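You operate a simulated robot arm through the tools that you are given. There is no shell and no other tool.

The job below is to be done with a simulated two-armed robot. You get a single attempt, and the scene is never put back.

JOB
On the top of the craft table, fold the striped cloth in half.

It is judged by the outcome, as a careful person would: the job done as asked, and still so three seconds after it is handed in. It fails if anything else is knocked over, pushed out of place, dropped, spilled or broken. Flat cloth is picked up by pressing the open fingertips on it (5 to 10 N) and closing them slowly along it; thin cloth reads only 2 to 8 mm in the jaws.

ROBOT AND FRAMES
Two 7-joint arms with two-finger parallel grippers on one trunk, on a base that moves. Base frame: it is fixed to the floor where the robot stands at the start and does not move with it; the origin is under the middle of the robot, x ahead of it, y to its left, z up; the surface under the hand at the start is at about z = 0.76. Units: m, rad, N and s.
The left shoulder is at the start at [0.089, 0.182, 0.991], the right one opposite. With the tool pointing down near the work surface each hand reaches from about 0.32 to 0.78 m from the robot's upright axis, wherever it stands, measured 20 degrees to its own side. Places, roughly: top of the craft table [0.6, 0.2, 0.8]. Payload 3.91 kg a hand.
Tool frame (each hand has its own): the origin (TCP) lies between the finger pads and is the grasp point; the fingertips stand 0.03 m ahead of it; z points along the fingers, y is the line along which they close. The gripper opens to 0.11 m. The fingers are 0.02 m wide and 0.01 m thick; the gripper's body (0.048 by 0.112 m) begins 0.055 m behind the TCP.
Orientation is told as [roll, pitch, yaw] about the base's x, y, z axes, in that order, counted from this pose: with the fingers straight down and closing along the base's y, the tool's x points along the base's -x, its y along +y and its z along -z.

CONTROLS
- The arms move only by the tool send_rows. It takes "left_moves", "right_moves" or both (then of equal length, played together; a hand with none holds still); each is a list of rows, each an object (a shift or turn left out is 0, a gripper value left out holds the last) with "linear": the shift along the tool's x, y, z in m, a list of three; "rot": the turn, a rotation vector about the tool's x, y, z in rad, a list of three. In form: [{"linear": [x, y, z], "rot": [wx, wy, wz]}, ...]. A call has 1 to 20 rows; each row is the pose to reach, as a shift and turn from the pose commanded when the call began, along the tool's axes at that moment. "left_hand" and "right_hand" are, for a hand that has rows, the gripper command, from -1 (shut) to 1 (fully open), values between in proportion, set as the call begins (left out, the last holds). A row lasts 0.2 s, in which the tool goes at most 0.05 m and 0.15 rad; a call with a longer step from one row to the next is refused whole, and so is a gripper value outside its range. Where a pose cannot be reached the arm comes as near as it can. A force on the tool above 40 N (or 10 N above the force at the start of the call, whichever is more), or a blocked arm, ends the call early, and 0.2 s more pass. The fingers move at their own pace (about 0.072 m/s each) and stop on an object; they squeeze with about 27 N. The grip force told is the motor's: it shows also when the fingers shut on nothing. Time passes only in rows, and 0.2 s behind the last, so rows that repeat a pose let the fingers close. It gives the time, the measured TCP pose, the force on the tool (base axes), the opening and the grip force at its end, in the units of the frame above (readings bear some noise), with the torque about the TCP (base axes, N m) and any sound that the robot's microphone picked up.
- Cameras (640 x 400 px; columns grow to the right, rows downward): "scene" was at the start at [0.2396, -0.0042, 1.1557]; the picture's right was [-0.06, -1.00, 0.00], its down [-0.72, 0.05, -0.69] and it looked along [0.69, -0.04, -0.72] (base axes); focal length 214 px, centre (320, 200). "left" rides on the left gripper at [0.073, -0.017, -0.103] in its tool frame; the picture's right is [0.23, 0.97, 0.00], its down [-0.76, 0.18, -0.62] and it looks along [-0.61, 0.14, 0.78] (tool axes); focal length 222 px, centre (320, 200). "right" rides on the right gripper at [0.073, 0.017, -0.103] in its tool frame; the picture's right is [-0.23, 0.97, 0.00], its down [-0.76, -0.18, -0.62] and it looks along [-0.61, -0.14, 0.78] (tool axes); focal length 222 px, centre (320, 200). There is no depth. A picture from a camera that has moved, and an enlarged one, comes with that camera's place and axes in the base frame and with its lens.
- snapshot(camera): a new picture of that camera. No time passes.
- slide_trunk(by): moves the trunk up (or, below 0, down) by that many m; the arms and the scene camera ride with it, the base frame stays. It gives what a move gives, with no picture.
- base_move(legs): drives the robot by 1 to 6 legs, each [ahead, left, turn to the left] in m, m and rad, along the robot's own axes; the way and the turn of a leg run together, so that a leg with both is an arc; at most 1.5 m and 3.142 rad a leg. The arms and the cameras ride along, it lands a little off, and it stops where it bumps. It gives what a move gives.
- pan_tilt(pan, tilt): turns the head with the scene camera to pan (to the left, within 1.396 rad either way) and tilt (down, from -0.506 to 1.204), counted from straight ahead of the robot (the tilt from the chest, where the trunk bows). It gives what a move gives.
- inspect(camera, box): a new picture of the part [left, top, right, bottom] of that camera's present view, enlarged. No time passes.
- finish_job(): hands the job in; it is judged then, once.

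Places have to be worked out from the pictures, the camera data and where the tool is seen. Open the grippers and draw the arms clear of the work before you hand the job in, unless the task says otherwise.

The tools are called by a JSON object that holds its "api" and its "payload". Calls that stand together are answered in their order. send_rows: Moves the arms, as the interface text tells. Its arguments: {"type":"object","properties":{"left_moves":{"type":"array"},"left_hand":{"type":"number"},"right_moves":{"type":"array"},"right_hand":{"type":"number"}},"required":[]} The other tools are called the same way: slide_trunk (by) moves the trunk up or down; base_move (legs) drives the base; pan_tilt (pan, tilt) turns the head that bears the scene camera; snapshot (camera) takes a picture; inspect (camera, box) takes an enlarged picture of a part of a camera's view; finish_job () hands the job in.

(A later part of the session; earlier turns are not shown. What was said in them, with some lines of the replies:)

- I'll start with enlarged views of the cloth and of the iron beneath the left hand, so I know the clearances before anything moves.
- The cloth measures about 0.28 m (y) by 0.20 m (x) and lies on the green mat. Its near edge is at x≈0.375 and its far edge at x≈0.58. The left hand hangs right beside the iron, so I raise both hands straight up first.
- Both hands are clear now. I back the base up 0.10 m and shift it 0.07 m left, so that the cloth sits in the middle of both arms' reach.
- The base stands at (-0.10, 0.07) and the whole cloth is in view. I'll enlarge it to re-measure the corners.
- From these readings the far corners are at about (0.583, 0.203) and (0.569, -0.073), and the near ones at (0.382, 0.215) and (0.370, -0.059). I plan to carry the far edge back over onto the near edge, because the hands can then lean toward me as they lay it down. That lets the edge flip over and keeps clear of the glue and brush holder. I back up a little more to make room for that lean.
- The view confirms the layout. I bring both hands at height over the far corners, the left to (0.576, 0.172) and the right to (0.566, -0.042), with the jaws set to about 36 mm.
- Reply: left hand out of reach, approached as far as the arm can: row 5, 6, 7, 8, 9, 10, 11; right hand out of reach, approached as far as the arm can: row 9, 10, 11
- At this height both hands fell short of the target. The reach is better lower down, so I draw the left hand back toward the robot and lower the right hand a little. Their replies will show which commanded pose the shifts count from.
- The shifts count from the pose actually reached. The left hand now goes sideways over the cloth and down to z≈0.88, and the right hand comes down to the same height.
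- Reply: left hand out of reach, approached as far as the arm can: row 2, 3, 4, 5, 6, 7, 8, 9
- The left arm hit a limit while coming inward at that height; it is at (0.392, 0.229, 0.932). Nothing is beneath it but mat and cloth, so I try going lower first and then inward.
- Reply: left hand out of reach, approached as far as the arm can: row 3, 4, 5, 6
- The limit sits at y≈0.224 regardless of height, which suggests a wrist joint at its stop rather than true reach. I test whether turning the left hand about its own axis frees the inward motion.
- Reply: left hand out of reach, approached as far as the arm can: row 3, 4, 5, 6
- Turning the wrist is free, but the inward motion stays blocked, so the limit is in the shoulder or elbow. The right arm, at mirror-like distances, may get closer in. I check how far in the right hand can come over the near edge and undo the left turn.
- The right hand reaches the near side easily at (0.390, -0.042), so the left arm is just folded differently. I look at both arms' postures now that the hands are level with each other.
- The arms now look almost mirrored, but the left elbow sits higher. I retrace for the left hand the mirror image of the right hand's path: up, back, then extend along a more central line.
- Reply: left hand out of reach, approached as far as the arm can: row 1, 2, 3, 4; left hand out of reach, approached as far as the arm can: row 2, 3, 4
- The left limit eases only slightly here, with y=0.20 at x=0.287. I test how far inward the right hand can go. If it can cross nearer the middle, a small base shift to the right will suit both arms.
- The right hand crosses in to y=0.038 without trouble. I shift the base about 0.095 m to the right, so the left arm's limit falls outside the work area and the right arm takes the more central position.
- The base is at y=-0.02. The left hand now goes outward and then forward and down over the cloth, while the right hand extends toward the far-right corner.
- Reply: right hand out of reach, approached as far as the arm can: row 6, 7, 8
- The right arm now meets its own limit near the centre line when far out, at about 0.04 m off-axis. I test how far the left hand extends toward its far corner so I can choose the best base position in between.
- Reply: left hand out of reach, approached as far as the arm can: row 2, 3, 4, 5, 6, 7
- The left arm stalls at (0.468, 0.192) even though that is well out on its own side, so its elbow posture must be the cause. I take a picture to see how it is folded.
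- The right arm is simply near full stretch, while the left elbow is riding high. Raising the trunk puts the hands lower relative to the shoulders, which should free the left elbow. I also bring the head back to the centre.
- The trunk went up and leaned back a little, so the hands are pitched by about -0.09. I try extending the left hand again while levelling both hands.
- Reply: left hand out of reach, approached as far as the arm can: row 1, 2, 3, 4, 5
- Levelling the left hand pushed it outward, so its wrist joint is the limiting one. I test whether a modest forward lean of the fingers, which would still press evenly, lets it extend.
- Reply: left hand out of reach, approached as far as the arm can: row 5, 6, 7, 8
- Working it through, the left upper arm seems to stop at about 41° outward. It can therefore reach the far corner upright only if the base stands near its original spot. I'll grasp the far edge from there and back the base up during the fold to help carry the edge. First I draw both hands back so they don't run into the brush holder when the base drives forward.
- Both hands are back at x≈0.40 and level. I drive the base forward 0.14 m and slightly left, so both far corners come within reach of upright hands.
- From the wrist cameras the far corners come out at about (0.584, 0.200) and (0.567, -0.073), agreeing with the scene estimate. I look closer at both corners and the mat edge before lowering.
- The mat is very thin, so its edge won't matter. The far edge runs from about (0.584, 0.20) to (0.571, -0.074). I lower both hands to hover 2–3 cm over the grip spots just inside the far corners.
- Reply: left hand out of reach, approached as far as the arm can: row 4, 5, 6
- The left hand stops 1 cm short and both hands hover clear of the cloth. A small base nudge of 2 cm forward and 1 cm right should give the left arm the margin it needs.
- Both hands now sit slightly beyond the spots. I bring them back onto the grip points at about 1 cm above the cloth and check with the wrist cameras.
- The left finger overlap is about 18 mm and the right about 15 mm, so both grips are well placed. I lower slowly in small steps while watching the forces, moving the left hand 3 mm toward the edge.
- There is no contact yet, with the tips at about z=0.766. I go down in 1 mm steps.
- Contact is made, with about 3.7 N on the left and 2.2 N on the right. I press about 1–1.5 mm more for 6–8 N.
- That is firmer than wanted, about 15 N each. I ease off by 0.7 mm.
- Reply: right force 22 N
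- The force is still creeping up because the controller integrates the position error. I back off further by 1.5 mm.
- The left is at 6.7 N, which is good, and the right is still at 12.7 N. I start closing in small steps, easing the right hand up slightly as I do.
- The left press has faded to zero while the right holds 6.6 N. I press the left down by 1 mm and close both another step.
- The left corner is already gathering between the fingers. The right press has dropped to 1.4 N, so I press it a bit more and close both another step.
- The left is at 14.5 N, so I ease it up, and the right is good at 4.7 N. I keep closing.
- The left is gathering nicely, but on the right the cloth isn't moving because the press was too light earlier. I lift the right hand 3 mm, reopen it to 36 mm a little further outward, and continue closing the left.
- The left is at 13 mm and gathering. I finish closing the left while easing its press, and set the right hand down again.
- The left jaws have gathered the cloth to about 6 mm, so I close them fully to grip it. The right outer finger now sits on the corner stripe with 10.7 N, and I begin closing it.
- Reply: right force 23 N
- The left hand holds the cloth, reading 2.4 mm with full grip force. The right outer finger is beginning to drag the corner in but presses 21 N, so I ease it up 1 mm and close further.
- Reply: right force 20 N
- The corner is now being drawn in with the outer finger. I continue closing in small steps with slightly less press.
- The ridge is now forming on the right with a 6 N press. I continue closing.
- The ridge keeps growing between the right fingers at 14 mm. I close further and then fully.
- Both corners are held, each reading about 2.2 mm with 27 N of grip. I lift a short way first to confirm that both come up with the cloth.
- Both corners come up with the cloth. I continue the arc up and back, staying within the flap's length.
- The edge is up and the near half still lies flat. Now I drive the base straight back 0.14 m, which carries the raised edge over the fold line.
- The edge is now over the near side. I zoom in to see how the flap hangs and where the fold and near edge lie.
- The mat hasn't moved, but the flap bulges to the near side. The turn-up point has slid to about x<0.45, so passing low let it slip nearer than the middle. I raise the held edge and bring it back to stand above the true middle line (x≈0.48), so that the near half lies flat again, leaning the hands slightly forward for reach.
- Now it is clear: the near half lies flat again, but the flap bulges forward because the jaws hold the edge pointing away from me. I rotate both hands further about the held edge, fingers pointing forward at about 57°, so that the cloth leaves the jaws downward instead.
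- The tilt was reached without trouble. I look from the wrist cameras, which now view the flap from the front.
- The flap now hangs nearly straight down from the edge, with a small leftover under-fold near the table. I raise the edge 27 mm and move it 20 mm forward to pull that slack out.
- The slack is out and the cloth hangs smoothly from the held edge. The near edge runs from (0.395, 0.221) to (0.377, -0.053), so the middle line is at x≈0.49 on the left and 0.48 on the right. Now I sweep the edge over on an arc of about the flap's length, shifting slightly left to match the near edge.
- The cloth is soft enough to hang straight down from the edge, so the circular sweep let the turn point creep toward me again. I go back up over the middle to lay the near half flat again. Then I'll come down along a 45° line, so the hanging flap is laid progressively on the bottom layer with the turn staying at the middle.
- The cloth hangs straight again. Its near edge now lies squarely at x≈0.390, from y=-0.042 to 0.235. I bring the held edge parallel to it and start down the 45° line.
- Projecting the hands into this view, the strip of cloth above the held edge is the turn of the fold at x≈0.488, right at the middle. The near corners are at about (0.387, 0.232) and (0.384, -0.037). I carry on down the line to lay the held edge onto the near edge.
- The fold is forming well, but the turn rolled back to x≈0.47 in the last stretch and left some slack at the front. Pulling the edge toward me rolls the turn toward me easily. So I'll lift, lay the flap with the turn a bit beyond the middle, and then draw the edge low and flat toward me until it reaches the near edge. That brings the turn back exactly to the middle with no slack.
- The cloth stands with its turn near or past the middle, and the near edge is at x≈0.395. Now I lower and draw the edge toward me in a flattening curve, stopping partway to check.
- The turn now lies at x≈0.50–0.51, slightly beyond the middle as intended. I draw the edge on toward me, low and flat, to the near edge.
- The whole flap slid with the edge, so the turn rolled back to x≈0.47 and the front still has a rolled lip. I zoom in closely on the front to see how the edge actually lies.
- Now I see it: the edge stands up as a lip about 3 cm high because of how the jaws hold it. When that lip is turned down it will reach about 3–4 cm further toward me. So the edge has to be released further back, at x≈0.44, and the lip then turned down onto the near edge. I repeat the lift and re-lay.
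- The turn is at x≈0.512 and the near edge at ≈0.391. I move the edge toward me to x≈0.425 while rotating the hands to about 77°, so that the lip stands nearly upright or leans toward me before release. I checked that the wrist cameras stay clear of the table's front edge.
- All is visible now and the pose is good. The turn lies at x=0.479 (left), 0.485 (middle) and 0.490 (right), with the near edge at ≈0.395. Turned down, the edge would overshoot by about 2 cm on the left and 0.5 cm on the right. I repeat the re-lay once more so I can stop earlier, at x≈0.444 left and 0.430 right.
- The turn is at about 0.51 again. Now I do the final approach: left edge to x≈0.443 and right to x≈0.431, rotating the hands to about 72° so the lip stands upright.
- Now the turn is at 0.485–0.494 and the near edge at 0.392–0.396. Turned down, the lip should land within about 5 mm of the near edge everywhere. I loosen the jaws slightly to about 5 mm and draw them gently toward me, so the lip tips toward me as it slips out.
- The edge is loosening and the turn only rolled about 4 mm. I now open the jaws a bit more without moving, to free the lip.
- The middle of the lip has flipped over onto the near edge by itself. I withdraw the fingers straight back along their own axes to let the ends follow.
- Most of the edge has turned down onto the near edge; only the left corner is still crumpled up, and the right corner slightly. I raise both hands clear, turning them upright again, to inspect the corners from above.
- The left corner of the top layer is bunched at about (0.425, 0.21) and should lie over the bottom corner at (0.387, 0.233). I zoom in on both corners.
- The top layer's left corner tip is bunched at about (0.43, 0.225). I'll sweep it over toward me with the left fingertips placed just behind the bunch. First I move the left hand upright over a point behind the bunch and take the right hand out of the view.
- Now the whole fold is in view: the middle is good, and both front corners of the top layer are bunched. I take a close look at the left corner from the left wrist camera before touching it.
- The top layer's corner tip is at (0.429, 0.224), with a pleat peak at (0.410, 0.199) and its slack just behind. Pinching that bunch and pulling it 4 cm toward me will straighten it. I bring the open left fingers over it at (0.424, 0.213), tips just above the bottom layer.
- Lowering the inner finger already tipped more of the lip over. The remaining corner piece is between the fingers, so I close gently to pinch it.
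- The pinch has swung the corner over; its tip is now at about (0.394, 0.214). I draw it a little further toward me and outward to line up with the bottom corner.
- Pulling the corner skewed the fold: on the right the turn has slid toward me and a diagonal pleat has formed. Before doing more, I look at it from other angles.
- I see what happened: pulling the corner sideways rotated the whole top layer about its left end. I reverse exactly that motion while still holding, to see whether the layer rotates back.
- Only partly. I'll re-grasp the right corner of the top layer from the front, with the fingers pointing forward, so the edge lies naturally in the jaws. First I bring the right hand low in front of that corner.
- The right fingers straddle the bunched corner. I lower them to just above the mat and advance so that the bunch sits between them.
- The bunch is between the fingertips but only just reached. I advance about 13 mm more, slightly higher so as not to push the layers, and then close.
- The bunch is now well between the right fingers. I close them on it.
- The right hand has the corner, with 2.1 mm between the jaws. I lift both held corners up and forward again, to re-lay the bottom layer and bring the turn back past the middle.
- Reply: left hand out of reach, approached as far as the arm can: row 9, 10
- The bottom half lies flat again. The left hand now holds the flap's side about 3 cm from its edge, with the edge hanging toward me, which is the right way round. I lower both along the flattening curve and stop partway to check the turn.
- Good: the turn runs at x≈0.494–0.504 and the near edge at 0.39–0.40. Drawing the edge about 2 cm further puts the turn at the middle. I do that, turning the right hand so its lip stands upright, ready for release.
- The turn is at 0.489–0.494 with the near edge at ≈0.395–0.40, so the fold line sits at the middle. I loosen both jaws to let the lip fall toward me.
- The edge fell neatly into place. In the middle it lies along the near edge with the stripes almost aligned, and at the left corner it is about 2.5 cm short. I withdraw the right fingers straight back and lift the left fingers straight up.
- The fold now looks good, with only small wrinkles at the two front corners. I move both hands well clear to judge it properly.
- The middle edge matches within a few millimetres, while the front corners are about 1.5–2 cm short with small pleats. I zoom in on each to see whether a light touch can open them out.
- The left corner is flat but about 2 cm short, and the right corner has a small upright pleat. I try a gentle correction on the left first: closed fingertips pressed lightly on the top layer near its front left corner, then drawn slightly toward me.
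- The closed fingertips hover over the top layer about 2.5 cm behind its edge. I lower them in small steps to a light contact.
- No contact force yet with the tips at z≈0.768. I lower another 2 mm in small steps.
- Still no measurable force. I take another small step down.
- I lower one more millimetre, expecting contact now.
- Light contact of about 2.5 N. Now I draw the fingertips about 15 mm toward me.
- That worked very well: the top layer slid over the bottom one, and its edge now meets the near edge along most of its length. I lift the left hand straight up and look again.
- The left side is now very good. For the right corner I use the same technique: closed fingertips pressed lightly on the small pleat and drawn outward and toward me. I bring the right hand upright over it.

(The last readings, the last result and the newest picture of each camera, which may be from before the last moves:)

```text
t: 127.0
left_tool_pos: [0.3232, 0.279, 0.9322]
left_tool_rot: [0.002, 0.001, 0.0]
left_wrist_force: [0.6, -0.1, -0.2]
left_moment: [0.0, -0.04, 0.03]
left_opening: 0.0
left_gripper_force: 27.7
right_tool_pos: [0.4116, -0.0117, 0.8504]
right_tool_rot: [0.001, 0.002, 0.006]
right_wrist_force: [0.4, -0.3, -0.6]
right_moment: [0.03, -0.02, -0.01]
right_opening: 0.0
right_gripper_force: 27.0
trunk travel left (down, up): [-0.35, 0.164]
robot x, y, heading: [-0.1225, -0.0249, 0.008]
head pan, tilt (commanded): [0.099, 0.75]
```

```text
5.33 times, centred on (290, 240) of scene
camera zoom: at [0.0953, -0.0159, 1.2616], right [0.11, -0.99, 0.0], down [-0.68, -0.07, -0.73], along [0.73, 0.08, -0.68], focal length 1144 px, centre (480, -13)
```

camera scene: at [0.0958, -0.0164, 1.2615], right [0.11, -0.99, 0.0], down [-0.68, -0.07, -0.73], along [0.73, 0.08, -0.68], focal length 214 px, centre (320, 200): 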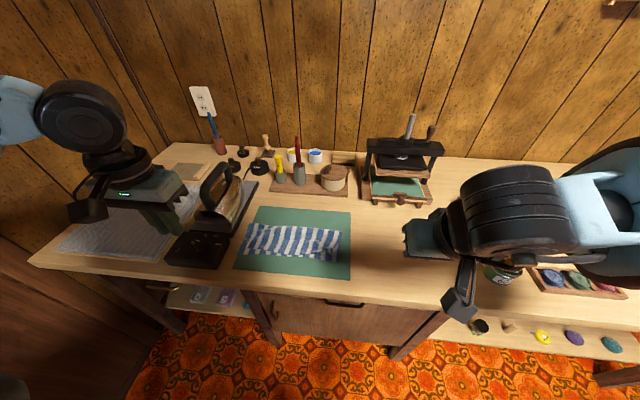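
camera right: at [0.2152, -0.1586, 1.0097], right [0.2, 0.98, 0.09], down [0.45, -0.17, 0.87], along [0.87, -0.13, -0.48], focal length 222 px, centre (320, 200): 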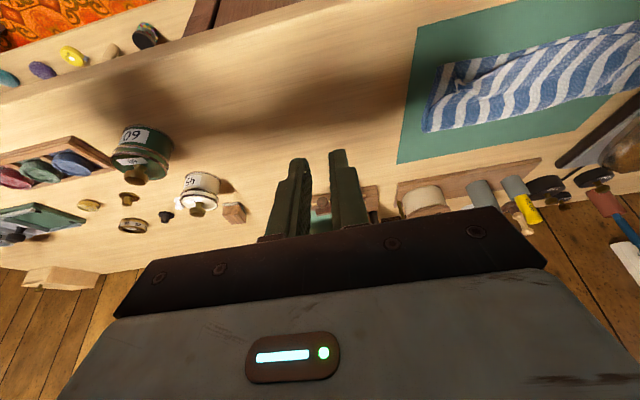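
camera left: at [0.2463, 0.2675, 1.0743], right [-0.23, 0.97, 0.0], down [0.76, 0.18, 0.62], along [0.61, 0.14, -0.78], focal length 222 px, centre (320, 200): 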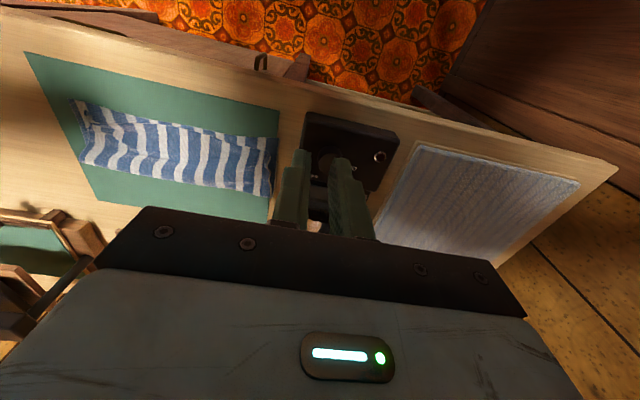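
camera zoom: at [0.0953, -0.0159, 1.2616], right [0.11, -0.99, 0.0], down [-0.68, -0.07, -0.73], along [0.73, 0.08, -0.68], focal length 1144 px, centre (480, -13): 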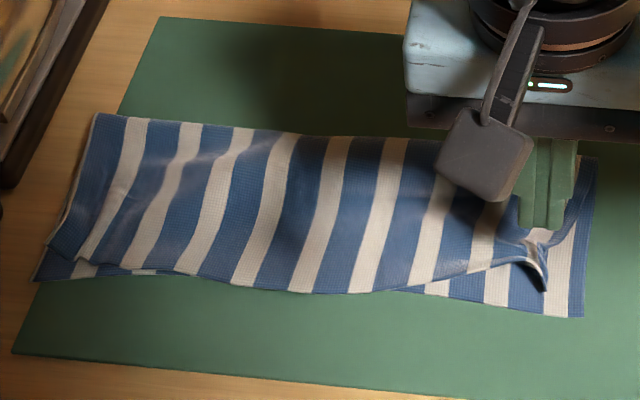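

The fingertips are right over the pleat, whose tip at (0.403, -0.015) should go to (0.395, -0.035). I lower slowly to press it flat.

{"api": "send_rows", "payload": {"right_moves": [{"linear": [0, 0, 0.02]}, {"linear": [0, 0, 0.035]}, {"linear": [0, 0, 0.045]}, {"linear": [0, 0, 0.049]}, {"linear": [0, 0, 0.052]}, {"linear": [0, 0, 0.053]}]}}

{"api": "inspect", "payload": {"camera": "right", "box": [220, 20, 420, 180]}}

```text
t: 128.4
left_tool_pos: [0.3244, 0.2782, 0.9333]
left_tool_rot: [-0.002, -0.001, 0.001]
left_wrist_force: [1.0, 0.0, -0.2]
left_moment: [-0.01, -0.02, -0.01]
left_opening: 0.0002
left_gripper_force: 27.0
right_tool_pos: [0.413, -0.0129, 0.7959]
right_tool_rot: [-0.001, 0.0, 0.007]
right_wrist_force: [-0.2, 0.4, 1.2]
right_moment: [0.01, -0.05, 0.02]
right_opening: 0.0002
right_gripper_force: 27.1
trunk travel left (down, up): [-0.35, 0.164]
robot x, y, heading: [-0.1184, -0.0279, 0.008]
head pan, tilt (commanded): [0.099, 0.75]
```

```text
2.50 times, centred on (320, 100) of right
camera zoom: at [0.3395, 0.0053, 0.9004], right [0.22, 0.98, 0.0], down [0.76, -0.17, 0.62], along [0.61, -0.14, -0.78], focal length 555 px, centre (320, 450)
```

zoom: 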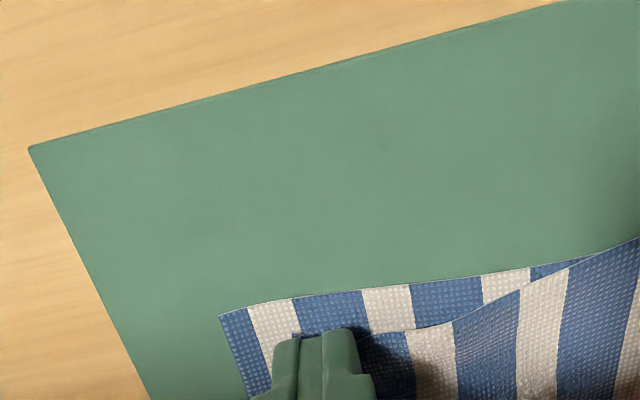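

The pleat is pressed flat under the fingertips with light contact. Now I drag outward and toward me: 8 mm in -x and 18 mm in -y.

{"api": "send_rows", "payload": {"right_moves": [{"linear": [0, 0, 0.0006]}, {"linear": [0.002, -0.004, 0.0006]}, {"linear": [0.004, -0.008, 0.0006]}, {"linear": [0.006, -0.013, 0.0006]}, {"linear": [0.008, -0.018, 0.0006]}]}}

{"api": "inspect", "payload": {"camera": "right", "box": [220, 20, 420, 180]}}

{"api": "inspect", "payload": {"camera": "scene", "box": [230, 205, 350, 275]}}

```text
t: 129.6
left_tool_pos: [0.3238, 0.2776, 0.9337]
left_tool_rot: [-0.002, -0.001, 0.0]
left_wrist_force: [-0.6, 0.0, 0.1]
left_moment: [0.01, -0.02, -0.02]
left_opening: 0.0
left_gripper_force: 27.1
right_tool_pos: [0.4054, -0.031, 0.7963]
right_tool_rot: [0.0, 0.0, 0.008]
right_wrist_force: [1.4, 2.7, 5.9]
right_moment: [0.1, -0.05, 0.05]
right_opening: 0.0001
right_gripper_force: 26.7
trunk travel left (down, up): [-0.35, 0.164]
robot x, y, heading: [-0.1189, -0.0245, 0.006]
head pan, tilt (commanded): [0.099, 0.75]
```

```text
2.50 times, centred on (320, 100) of right
camera zoom: at [0.3315, -0.0134, 0.9001], right [0.22, 0.98, 0.0], down [0.76, -0.17, 0.62], along [0.61, -0.14, -0.78], focal length 555 px, centre (320, 450)
```

zoom: 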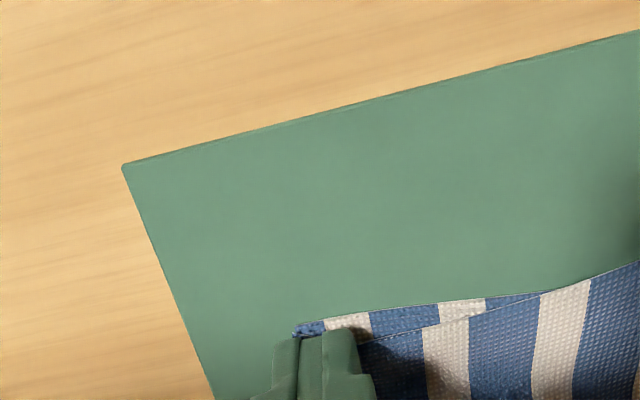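

```text
5.33 times, centred on (290, 240) of scene
camera zoom: at [0.0953, -0.0153, 1.2616], right [0.11, -0.99, 0.0], down [-0.68, -0.07, -0.73], along [0.73, 0.08, -0.68], focal length 1144 px, centre (480, -13)
```

zoom: 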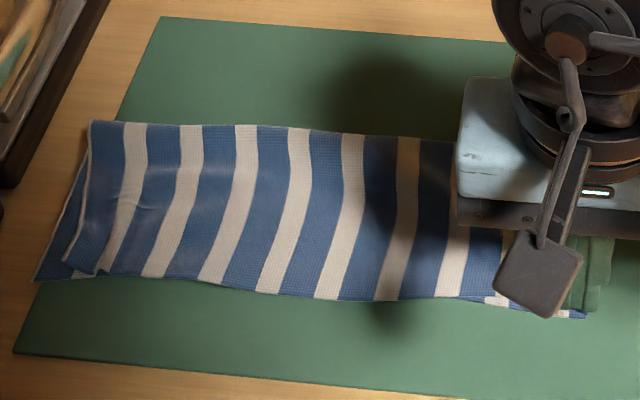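

The top layer now covers the right corner. I lift the right hand straight up and check.

{"api": "send_rows", "payload": {"right_moves": [{"linear": [0, 0, -0.01]}, {"linear": [0, 0, -0.03]}, {"linear": [0, 0, -0.06]}, {"linear": [0.03, -0.03, -0.09]}, {"linear": [0.06, -0.07, -0.12]}, {"linear": [0.09, -0.11, -0.14]}, {"linear": [0.09, -0.15, -0.14]}, {"linear": [0.09, -0.15, -0.14]}]}}

{"api": "inspect", "payload": {"camera": "scene", "box": [230, 205, 350, 275]}}

{"api": "inspect", "payload": {"camera": "scene", "box": [312, 230, 348, 270]}}

{"api": "inspect", "payload": {"camera": "scene", "box": [232, 225, 272, 269]}}

```text
refused: row 4 steps farther than a row can; nothing moved
```

```text
5.33 times, centred on (290, 240) of scene
camera zoom: at [0.0953, -0.0153, 1.2616], right [0.11, -0.99, 0.0], down [-0.68, -0.07, -0.73], along [0.73, 0.08, -0.68], focal length 1144 px, centre (480, -13)
```

zoom: 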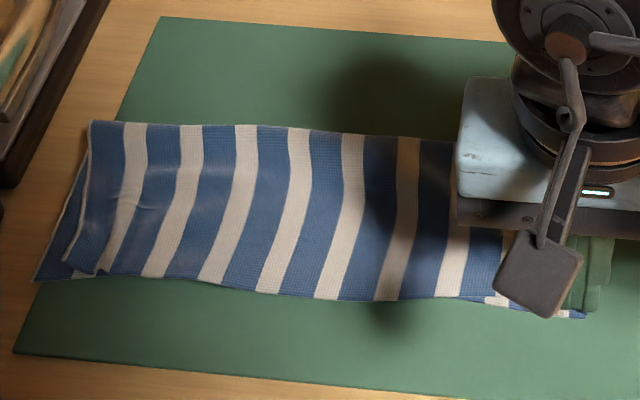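

```text
10.00 times, centred on (330, 250) of scene
camera zoom: at [0.0953, -0.0153, 1.2616], right [0.11, -0.99, 0.0], down [-0.68, -0.07, -0.73], along [0.73, 0.08, -0.68], focal length 2145 px, centre (220, -300)
```

zoom: 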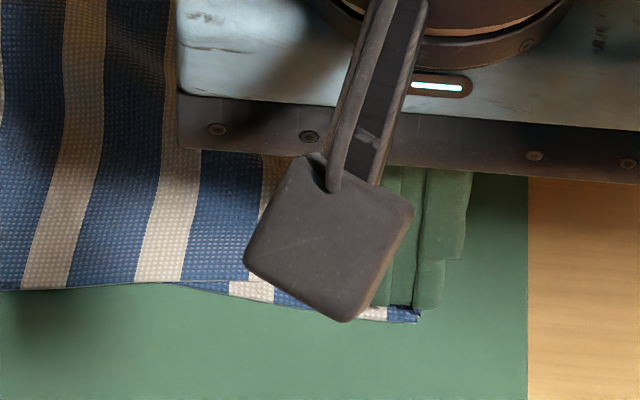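

```text
9.09 times, centred on (252, 247) of scene
camera zoom: at [0.0953, -0.0153, 1.2616], right [0.11, -0.99, 0.0], down [-0.68, -0.07, -0.73], along [0.73, 0.08, -0.68], focal length 1950 px, centre (938, -227)
```

zoom: 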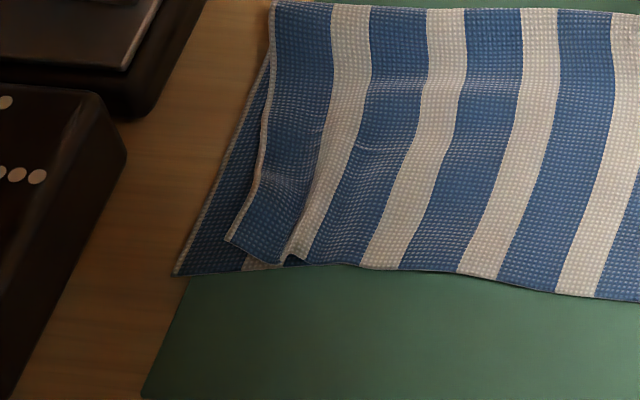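

The call was refused because one step was too long. I resend it with smaller steps: straight up first, then away to the right.

{"api": "send_rows", "payload": {"right_moves": [{"linear": [0, 0, -0.01]}, {"linear": [0, 0, -0.03]}, {"linear": [0, 0, -0.06]}, {"linear": [0.01, -0.02, -0.09]}, {"linear": [0.03, -0.045, -0.11]}, {"linear": [0.05, -0.075, -0.125]}, {"linear": [0.07, -0.105, -0.135]}, {"linear": [0.085, -0.14, -0.14]}, {"linear": [0.085, -0.16, -0.14]}]}}

{"api": "inspect", "payload": {"camera": "scene", "box": [230, 205, 350, 275]}}

{"api": "inspect", "payload": {"camera": "scene", "box": [312, 230, 348, 270]}}

```text
t: 131.6
left_tool_pos: [0.3232, 0.2787, 0.9333]
left_tool_rot: [0.0, 0.0, 0.0]
left_wrist_force: [0.7, 0.0, -0.3]
left_moment: [-0.03, 0.0, -0.02]
left_opening: 0.0002
left_gripper_force: 27.4
right_tool_pos: [0.3192, -0.1935, 0.9363]
right_tool_rot: [0.001, 0.0, 0.007]
right_wrist_force: [-1.0, 0.4, -0.2]
right_moment: [0.04, 0.0, 0.01]
right_opening: 0.0
right_gripper_force: 26.0
trunk travel left (down, up): [-0.35, 0.164]
robot x, y, heading: [-0.1178, -0.0288, 0.006]
head pan, tilt (commanded): [0.099, 0.75]
```

```text
5.33 times, centred on (290, 240) of scene
camera zoom: at [0.0957, -0.0156, 1.2615], right [0.11, -0.99, 0.0], down [-0.68, -0.07, -0.73], along [0.73, 0.08, -0.68], focal length 1144 px, centre (480, -13)
```

zoom: 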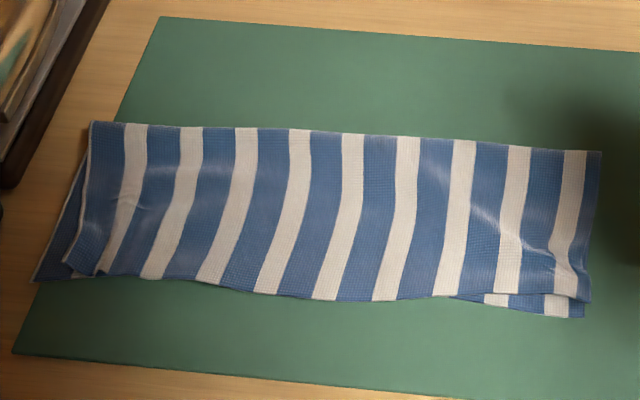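

```text
10.00 times, centred on (330, 250) of scene
camera zoom: at [0.0957, -0.0156, 1.2615], right [0.11, -0.99, 0.0], down [-0.68, -0.07, -0.73], along [0.73, 0.08, -0.68], focal length 2145 px, centre (220, -300)
```

zoom: 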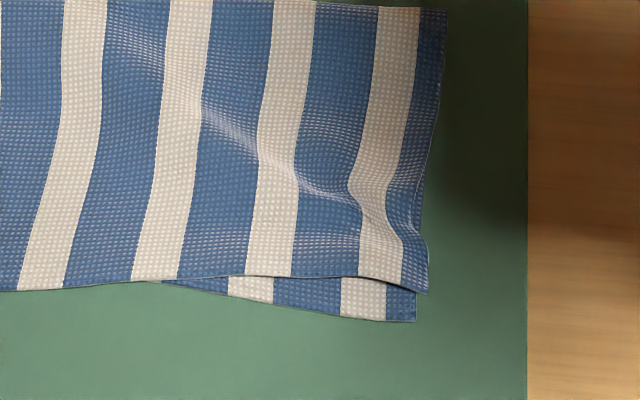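

The fold is now clean: the fold line is at the middle, and the front corners match the bottom layer within about 1–1.5 cm. I open both grippers and raise the arms clear, then check the whole scene.

{"api": "send_rows", "payload": {"left_moves": [{"linear": [0, 0, -0.01]}, {"linear": [0.01, 0.01, -0.03]}, {"linear": [0.02, 0.02, -0.05]}, {"linear": [0.03, 0.03, -0.07]}, {"linear": [0.03, 0.03, -0.07]}, {"linear": [0.03, 0.03, -0.07]}], "right_moves": [{"linear": [0, 0, -0.01]}, {"linear": [0.01, -0.01, -0.03]}, {"linear": [0.02, -0.02, -0.05]}, {"linear": [0.03, -0.03, -0.07]}, {"linear": [0.03, -0.03, -0.07]}, {"linear": [0.03, -0.03, -0.07]}], "left_hand": 1, "right_hand": 1}}

{"api": "snapshot", "payload": {"camera": "scene"}}

{"api": "inspect", "payload": {"camera": "scene", "box": [140, 130, 460, 300]}}

{"api": "inspect", "payload": {"camera": "scene", "box": [230, 205, 350, 275]}}

```text
t: 133.0
left_tool_pos: [0.2929, 0.3079, 1.0046]
left_tool_rot: [-0.001, 0.0, 0.001]
left_wrist_force: [0.8, -0.8, -0.8]
left_moment: [-0.02, 0.01, -0.02]
left_opening: 0.11
left_gripper_force: 0.0
right_tool_pos: [0.2906, -0.221, 1.0062]
right_tool_rot: [-0.001, 0.001, 0.007]
right_wrist_force: [0.1, -0.4, -0.1]
right_moment: [0.01, 0.0, 0.03]
right_opening: 0.1101
right_gripper_force: 0.1
trunk travel left (down, up): [-0.35, 0.164]
robot x, y, heading: [-0.1201, -0.0275, 0.008]
head pan, tilt (commanded): [0.099, 0.75]
```

```text
taken
camera scene: at [0.0953, -0.0154, 1.2616], right [0.11, -0.99, 0.0], down [-0.68, -0.07, -0.73], along [0.73, 0.08, -0.68], focal length 214 px, centre (320, 200)
```

scene: 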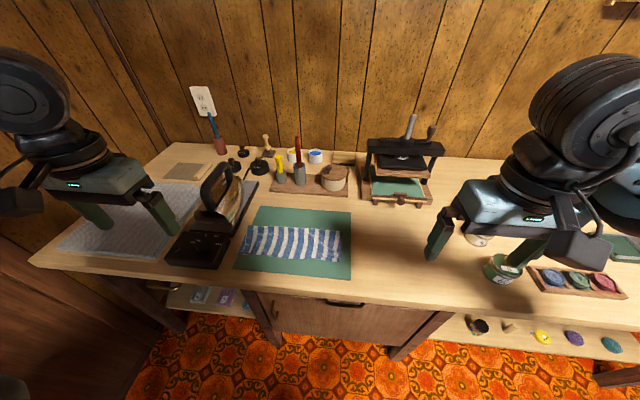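

```text
2.00 times, centred on (300, 215) of scene
camera zoom: at [0.0953, -0.0154, 1.2616], right [0.11, -0.99, 0.0], down [-0.68, -0.07, -0.73], along [0.73, 0.08, -0.68], focal length 429 px, centre (360, 170)
```

zoom: 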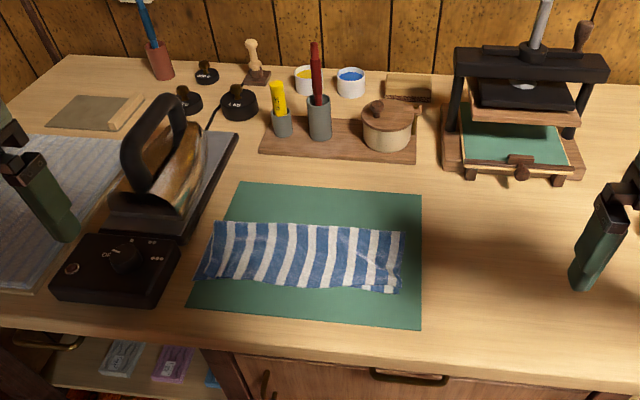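

```text
5.33 times, centred on (290, 240) of scene
camera zoom: at [0.0953, -0.0154, 1.2616], right [0.11, -0.99, 0.0], down [-0.68, -0.07, -0.73], along [0.73, 0.08, -0.68], focal length 1144 px, centre (480, -13)
```

zoom: 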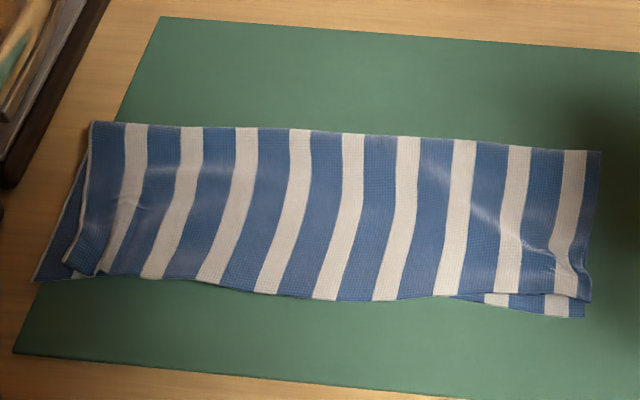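

The cloth lies folded in half on its mat and is steady between the last two views. Every other item stands where it was, the grippers are open, and the arms are clear, so I hand the job in.

{"api": "finish_job", "payload": {}}

```text
The job is handed in.
```

The striped cloth is folded in half on the craft table, and I have handed the job in; no verdict has come back.

- **Fold:** I brought the far half over the near half, so the fold line runs along the middle of the cloth. The bottom layer measures about 10 cm of the cloth's 20 cm depth.
- **Edges:** The front edges meet within a few millimetres in the middle. At the two front corners the top layer is off by about 1 to 1.5 cm, and there are slight creases near both.
- **Everything else:** In the last pictures the mat and all the other items on the table are where they were at the start.
- **Robot:** Both grippers are open and the arms are clear of the cloth.

The first attempts let the fold slide off the middle, so I lifted and re-laid the cloth several times before it came out square. The base and trunk are not back at their starting positions. The base stands about 12 cm further back, and the trunk is about 10 cm higher.
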